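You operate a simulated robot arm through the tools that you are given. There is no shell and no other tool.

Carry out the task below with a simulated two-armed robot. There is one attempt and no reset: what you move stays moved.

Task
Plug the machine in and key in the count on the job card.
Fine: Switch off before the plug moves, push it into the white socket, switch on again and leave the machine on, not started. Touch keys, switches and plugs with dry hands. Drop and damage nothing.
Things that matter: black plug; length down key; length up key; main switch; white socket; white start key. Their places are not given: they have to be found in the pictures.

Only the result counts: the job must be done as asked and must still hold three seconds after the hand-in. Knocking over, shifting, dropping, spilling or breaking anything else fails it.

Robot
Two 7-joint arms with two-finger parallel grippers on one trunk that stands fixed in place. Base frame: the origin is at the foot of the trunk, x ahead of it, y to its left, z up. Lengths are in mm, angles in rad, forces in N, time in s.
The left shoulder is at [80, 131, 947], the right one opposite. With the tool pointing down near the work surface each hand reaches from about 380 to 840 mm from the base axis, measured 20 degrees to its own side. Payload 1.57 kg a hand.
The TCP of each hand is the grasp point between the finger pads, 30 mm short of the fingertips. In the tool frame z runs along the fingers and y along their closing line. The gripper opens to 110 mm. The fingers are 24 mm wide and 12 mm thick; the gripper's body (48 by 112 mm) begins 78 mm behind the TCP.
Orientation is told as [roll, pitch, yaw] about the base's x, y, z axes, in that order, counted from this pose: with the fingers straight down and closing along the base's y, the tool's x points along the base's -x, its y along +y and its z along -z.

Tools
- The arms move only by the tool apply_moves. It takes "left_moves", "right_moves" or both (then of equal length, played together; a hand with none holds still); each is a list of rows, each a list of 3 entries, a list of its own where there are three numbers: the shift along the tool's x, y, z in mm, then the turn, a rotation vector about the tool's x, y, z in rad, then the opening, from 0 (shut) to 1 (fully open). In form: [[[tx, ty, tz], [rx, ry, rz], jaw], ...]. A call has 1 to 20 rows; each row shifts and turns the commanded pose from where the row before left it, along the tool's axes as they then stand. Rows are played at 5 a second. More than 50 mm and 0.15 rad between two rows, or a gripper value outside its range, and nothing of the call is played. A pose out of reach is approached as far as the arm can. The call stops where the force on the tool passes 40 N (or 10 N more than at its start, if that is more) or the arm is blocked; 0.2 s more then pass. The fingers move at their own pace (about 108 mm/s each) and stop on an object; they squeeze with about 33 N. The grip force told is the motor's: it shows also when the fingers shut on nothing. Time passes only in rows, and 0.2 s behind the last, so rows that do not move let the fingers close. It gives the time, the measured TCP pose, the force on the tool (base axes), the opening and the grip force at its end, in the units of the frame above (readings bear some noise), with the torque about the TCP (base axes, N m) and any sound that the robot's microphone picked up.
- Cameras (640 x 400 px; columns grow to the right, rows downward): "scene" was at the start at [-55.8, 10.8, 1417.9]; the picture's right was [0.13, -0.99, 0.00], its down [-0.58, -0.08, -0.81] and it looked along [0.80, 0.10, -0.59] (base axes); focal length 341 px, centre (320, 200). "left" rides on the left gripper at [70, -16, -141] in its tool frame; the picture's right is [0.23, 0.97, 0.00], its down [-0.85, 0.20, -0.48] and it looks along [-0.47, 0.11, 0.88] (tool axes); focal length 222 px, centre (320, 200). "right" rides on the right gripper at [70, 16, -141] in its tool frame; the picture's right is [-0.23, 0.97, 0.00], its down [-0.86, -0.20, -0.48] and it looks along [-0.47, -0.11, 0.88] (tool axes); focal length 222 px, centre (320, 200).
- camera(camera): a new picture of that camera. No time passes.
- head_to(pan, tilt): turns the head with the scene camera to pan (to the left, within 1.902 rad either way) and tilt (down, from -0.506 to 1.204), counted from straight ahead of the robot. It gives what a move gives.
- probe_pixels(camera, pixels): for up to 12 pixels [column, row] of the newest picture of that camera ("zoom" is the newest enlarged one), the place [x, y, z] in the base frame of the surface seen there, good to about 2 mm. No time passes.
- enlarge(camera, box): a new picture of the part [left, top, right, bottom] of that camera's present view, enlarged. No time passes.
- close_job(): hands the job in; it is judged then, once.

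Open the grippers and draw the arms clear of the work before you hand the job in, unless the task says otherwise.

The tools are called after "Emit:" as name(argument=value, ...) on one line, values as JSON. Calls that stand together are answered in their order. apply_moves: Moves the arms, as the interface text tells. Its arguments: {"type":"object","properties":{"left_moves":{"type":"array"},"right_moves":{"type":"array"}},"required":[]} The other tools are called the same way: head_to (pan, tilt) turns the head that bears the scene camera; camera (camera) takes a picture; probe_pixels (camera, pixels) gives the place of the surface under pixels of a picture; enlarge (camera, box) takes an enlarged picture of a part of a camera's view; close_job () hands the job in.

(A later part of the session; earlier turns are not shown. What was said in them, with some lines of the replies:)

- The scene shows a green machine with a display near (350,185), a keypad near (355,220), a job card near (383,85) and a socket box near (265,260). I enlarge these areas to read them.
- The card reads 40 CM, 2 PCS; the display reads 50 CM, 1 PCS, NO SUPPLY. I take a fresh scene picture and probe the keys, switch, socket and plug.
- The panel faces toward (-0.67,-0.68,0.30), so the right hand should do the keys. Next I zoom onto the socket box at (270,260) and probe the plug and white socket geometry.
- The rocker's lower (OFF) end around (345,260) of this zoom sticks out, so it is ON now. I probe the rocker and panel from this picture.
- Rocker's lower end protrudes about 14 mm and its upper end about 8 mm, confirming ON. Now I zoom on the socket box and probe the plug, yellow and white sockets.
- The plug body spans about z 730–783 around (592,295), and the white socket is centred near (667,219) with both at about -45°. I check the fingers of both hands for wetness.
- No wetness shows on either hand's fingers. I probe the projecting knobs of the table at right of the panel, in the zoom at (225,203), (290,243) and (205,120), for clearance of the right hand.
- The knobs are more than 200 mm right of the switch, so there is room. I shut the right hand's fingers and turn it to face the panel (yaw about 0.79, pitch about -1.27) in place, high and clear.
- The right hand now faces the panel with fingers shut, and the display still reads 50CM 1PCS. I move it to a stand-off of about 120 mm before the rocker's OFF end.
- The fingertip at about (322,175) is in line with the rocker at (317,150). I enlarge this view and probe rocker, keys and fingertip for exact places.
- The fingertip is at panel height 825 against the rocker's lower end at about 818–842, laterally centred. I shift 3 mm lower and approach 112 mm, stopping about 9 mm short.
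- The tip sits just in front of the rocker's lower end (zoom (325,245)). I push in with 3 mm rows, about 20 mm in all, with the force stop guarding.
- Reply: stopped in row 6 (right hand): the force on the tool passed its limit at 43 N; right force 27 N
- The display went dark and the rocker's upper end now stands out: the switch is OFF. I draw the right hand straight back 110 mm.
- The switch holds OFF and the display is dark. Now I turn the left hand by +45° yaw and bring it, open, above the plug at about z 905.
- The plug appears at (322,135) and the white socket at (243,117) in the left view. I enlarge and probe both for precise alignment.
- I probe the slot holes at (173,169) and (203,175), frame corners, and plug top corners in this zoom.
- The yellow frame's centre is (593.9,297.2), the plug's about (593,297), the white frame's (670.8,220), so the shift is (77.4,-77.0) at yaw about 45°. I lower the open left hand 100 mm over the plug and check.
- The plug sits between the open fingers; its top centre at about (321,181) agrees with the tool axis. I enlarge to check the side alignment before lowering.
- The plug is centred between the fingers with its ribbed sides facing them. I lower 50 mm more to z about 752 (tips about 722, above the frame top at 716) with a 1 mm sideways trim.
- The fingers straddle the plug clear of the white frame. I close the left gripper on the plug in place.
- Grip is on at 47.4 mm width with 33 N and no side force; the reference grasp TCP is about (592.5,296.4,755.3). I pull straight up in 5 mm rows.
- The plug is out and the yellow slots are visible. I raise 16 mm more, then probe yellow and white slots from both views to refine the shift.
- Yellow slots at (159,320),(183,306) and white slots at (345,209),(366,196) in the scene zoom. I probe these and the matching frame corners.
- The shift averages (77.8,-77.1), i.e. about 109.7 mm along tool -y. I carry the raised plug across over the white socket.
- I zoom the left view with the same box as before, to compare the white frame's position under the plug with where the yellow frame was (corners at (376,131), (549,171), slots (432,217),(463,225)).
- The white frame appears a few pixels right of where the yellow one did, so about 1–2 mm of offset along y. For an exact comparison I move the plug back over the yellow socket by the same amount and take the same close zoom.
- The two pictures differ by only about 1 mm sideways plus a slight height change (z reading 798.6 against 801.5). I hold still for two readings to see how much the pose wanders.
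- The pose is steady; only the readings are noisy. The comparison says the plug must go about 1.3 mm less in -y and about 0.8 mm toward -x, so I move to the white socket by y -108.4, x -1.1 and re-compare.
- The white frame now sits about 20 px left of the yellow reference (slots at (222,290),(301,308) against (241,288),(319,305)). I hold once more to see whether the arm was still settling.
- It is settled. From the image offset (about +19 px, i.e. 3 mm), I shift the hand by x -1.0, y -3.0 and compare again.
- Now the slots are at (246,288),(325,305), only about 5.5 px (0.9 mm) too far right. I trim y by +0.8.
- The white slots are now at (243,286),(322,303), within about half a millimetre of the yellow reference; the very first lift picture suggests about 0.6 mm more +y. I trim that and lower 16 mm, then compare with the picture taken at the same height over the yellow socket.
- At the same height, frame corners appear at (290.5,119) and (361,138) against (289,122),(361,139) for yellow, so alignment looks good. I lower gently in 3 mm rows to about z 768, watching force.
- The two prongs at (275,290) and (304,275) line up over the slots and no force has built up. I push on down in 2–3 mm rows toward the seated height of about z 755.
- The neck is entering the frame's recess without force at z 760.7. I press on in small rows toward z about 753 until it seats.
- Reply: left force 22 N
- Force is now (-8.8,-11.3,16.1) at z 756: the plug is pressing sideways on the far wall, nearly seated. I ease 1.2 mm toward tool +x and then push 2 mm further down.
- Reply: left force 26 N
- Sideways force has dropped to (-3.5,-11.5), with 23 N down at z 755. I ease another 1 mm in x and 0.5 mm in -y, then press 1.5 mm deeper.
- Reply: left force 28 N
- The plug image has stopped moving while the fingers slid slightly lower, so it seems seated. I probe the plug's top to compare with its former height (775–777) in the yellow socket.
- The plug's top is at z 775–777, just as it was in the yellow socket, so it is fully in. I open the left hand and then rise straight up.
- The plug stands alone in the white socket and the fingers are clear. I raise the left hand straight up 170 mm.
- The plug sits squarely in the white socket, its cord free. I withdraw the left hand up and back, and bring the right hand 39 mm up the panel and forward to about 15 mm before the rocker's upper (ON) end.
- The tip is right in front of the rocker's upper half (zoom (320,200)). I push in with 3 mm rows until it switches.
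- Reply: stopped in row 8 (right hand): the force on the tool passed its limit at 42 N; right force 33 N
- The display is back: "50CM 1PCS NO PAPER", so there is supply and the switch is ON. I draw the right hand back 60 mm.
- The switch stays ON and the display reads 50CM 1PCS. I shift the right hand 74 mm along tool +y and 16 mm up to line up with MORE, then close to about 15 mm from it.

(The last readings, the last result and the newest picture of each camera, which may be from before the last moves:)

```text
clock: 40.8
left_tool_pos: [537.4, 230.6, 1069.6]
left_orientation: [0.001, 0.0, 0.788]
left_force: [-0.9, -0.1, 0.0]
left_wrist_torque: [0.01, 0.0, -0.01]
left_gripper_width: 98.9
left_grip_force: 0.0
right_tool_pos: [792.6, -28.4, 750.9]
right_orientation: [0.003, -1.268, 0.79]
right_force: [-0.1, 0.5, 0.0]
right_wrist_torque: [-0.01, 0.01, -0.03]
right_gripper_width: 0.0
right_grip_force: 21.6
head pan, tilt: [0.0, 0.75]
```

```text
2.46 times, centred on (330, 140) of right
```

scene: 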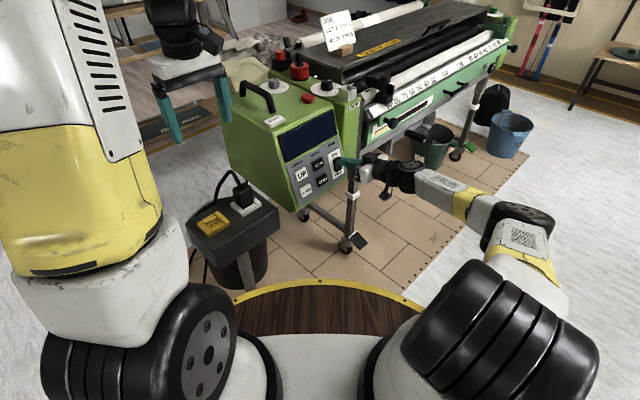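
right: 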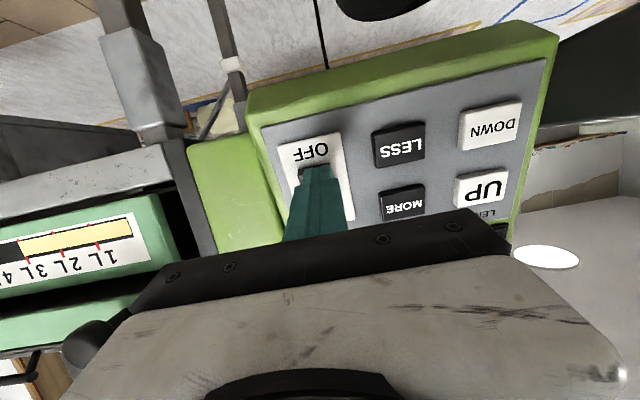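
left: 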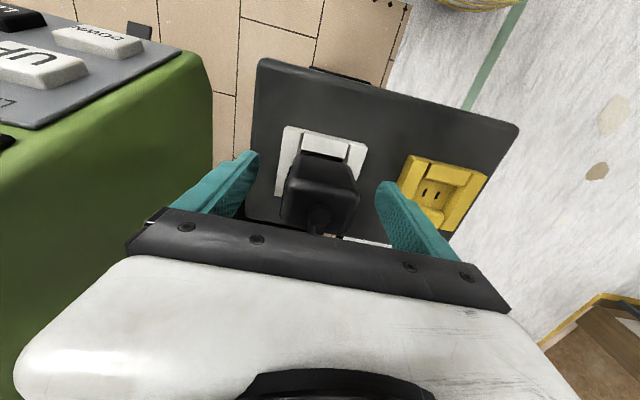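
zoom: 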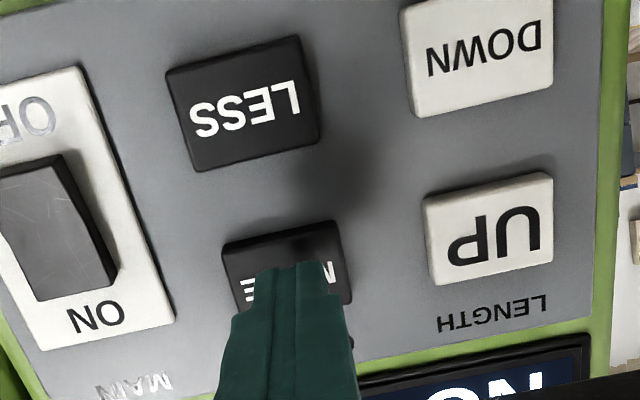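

The fingertip is over MORE, about 17 mm off and some 3 mm to one side. I trim y by -3 and advance 12 mm without touching yet.

Emit:
apply_moves(right_moves=[[[0, -3, 6], [0, 0, 0], 0], [[0, 0, 6], [0, 0, 0], 0], [[0, 0, 0], [0, 0, 0], 0]])

Emit:
enlarge(camera="scene", box=[290, 130, 360, 200])

Emit:
enlarge(camera="right", box=[200, 60, 460, 220])

```text
clock: 41.6
left_tool_pos: [536.7, 231.8, 1069.4]
left_orientation: [0.0, 0.0, 0.786]
left_force: [0.1, 0.4, 0.5]
left_wrist_torque: [0.01, 0.03, 0.02]
left_gripper_width: 99.3
left_grip_force: 0.1
right_tool_pos: [804.6, -21.0, 746.2]
right_orientation: [0.0, -1.269, 0.792]
right_force: [0.5, -0.3, -0.3]
right_wrist_torque: [-0.04, -0.02, 0.01]
right_gripper_width: 0.2
right_grip_force: 21.4
head pan, tilt: [0.0, 0.75]
```

```text
5.71 times, centred on (325, 165) of scene
```

zoom: 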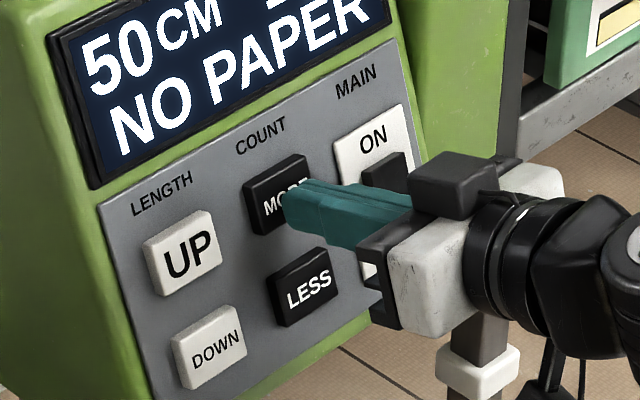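

```text
2.46 times, centred on (330, 140) of right
```

zoom: 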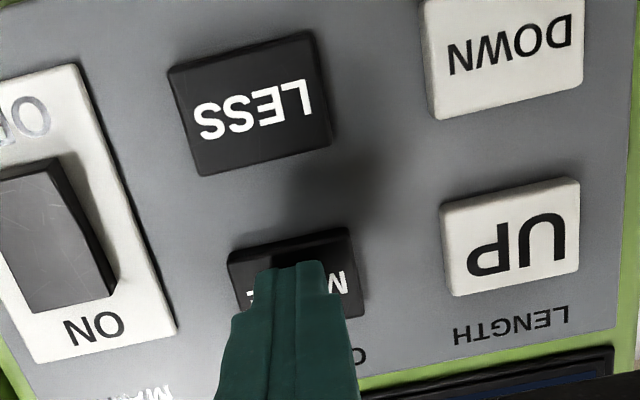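

The tip is about 3 mm off MORE's face, centred. I make one short press: 7 mm in and back out within one call.

Emit:
apply_moves(right_moves=[[[0, 0, 4], [0, 0, 0], 0], [[0, 0, 3], [0, 0, 0], 0], [[0, 0, -7], [0, 0, 0], 0], [[0, 0, -8], [0, 0, 0], 0]])

Emit:
enlarge(camera="scene", box=[280, 110, 400, 210])

```text
clock: 42.6
left_tool_pos: [536.7, 232.0, 1070.0]
left_orientation: [0.001, 0.0, 0.785]
left_force: [0.7, 0.2, 0.2]
left_wrist_torque: [-0.02, 0.0, 0.01]
left_gripper_width: 98.9
left_grip_force: 0.0
right_tool_pos: [799.6, -28.0, 750.1]
right_orientation: [0.003, -1.268, 0.791]
right_force: [0.0, 0.8, 0.5]
right_wrist_torque: [0.02, 0.01, 0.02]
right_gripper_width: 0.1
right_grip_force: 21.4
head pan, tilt: [0.0, 0.75]
```

```text
4.00 times, centred on (340, 160) of scene
```

zoom: 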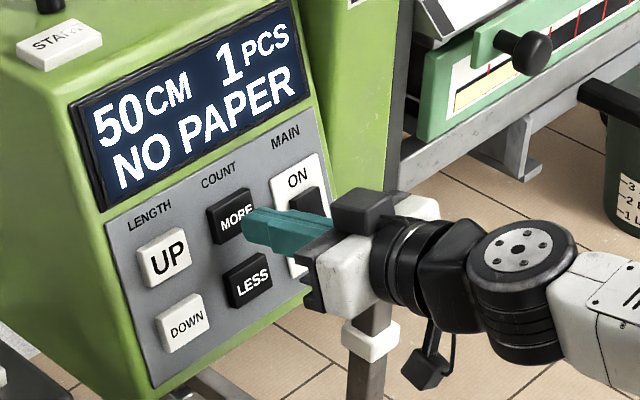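

No change on the display yet, so the key needs a deeper press. From about 11 mm off, I press 18 mm in and retract at once.

Emit:
apply_moves(right_moves=[[[0, 0, 11], [0, 0, 0], 0], [[0, 0, 4], [0, 0, 0], 0], [[0, 0, 3], [0, 0, 0], 0], [[0, 0, -9], [0, 0, 0], 0], [[0, 0, -9], [0, 0, 0], 0]])

Emit:
enlarge(camera="scene", box=[280, 110, 400, 210])

```text
clock: 43.8
left_tool_pos: [537.4, 232.5, 1071.2]
left_orientation: [0.001, -0.001, 0.787]
left_force: [-0.3, 0.3, -0.9]
left_wrist_torque: [-0.02, 0.01, 0.03]
left_gripper_width: 99.1
left_grip_force: 0.2
right_tool_pos: [798.3, -28.1, 749.0]
right_orientation: [0.002, -1.27, 0.792]
right_force: [-0.1, 0.0, -0.4]
right_wrist_torque: [0.02, -0.01, 0.01]
right_gripper_width: 0.0
right_grip_force: 21.4
head pan, tilt: [0.0, 0.75]
heard: click
```

```text
4.00 times, centred on (340, 160) of scene
```

zoom: 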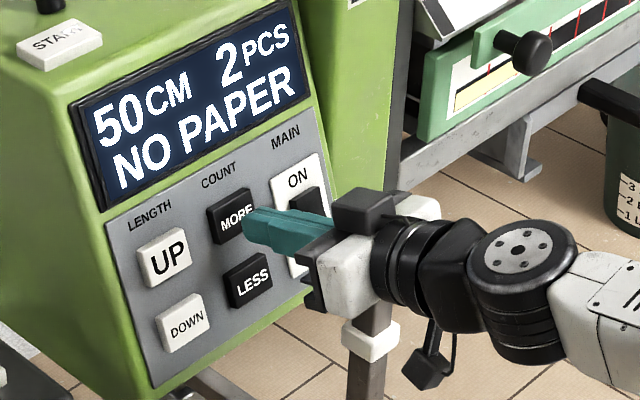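

A click was heard and the display now reads "50CM 2PCS", matching the count on the card; the length is not asked for, so I leave it. I draw the right hand straight back and then up and away, opening it once clear.

Emit:
apply_moves(right_moves=[[[0, 0, -30], [0, 0, 0], 0], [[0, 0, -40], [0, 0, 0], 0], [[0, 0, -40], [0, 0, 0], 0], [[-21.8, -11.9, -32.7], [0, 0, 0], 0], [[-21.8, -11.9, -32.7], [0, 0, 0], 0], [[-21.8, -11.9, -32.7], [0, 0, 0], 0], [[-21.8, -11.9, -32.7], [0, 0, 0], 0], [[-21.8, -11.9, -32.7], [0, 0, 0], 0.5], [[-21.8, -11.9, -32.7], [0, 0, 0], 1], [[-21.8, -11.9, -32.7], [0, 0, 0], 1], [[0, 0, 0], [0, 0, 0], 1], [[0, 0, 0], [0, 0, 0], 1]])

Emit:
camera(camera="scene")

Emit:
enlarge(camera="scene", box=[180, 80, 380, 280])

```text
clock: 46.4
left_tool_pos: [536.7, 231.1, 1069.9]
left_orientation: [0.001, -0.001, 0.786]
left_force: [-0.4, -0.3, 0.0]
left_wrist_torque: [-0.03, 0.01, 0.02]
left_gripper_width: 98.9
left_grip_force: 0.0
right_tool_pos: [664.8, -282.1, 996.4]
right_orientation: [0.004, -1.271, 0.793]
right_force: [0.1, 0.0, 0.5]
right_wrist_torque: [0.02, -0.02, 0.01]
right_gripper_width: 109.9
right_grip_force: 0.0
head pan, tilt: [0.0, 0.75]
```

```text
taken
```

scene: 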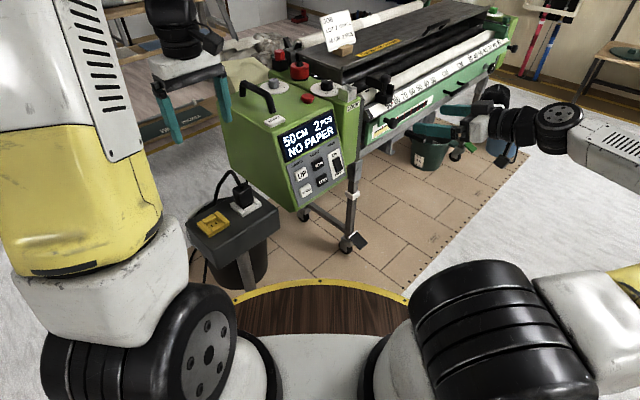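

```text
2.00 times, centred on (280, 180) of scene
```

zoom: 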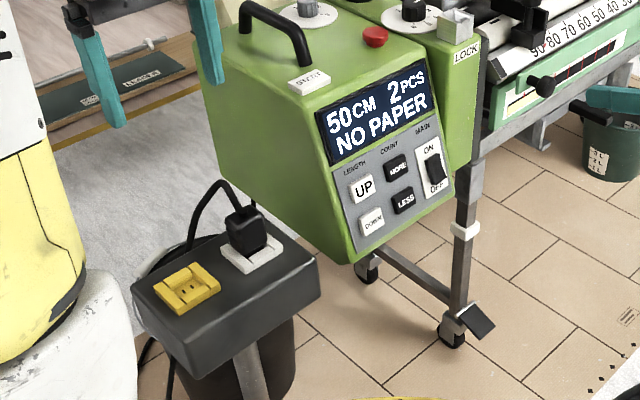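

Both hands are open and clear, the plug is in the white socket, the rocker is ON and the display reads 50CM 2PCS with the machine not started. I hand the job in.

Emit:
close_job()

```text
The job is handed in.
```

The machine is plugged into the white socket, switched on and not started, and the count is set to the 2 PCS on the job card. I handed the job in; no verdict came back.

- **Power:** I switched off at the main switch and the display went dark. I then moved the black plug from the yellow socket to the white one. It sits at the same height there as it did in the yellow socket. After switching on again, "NO SUPPLY" was gone from the display.
- **Count:** The first press on the MORE key did not register. The second clicked, and the count went from 1 to 2 PCS.
- **Length not changed:** The card also says 40 CM, but you asked only for the count, so the length still reads 50 CM.
- **Display message:** It now shows "NO PAPER", which I left alone.

Nothing was dropped or knocked, and both hands ended open and clear of the machine.
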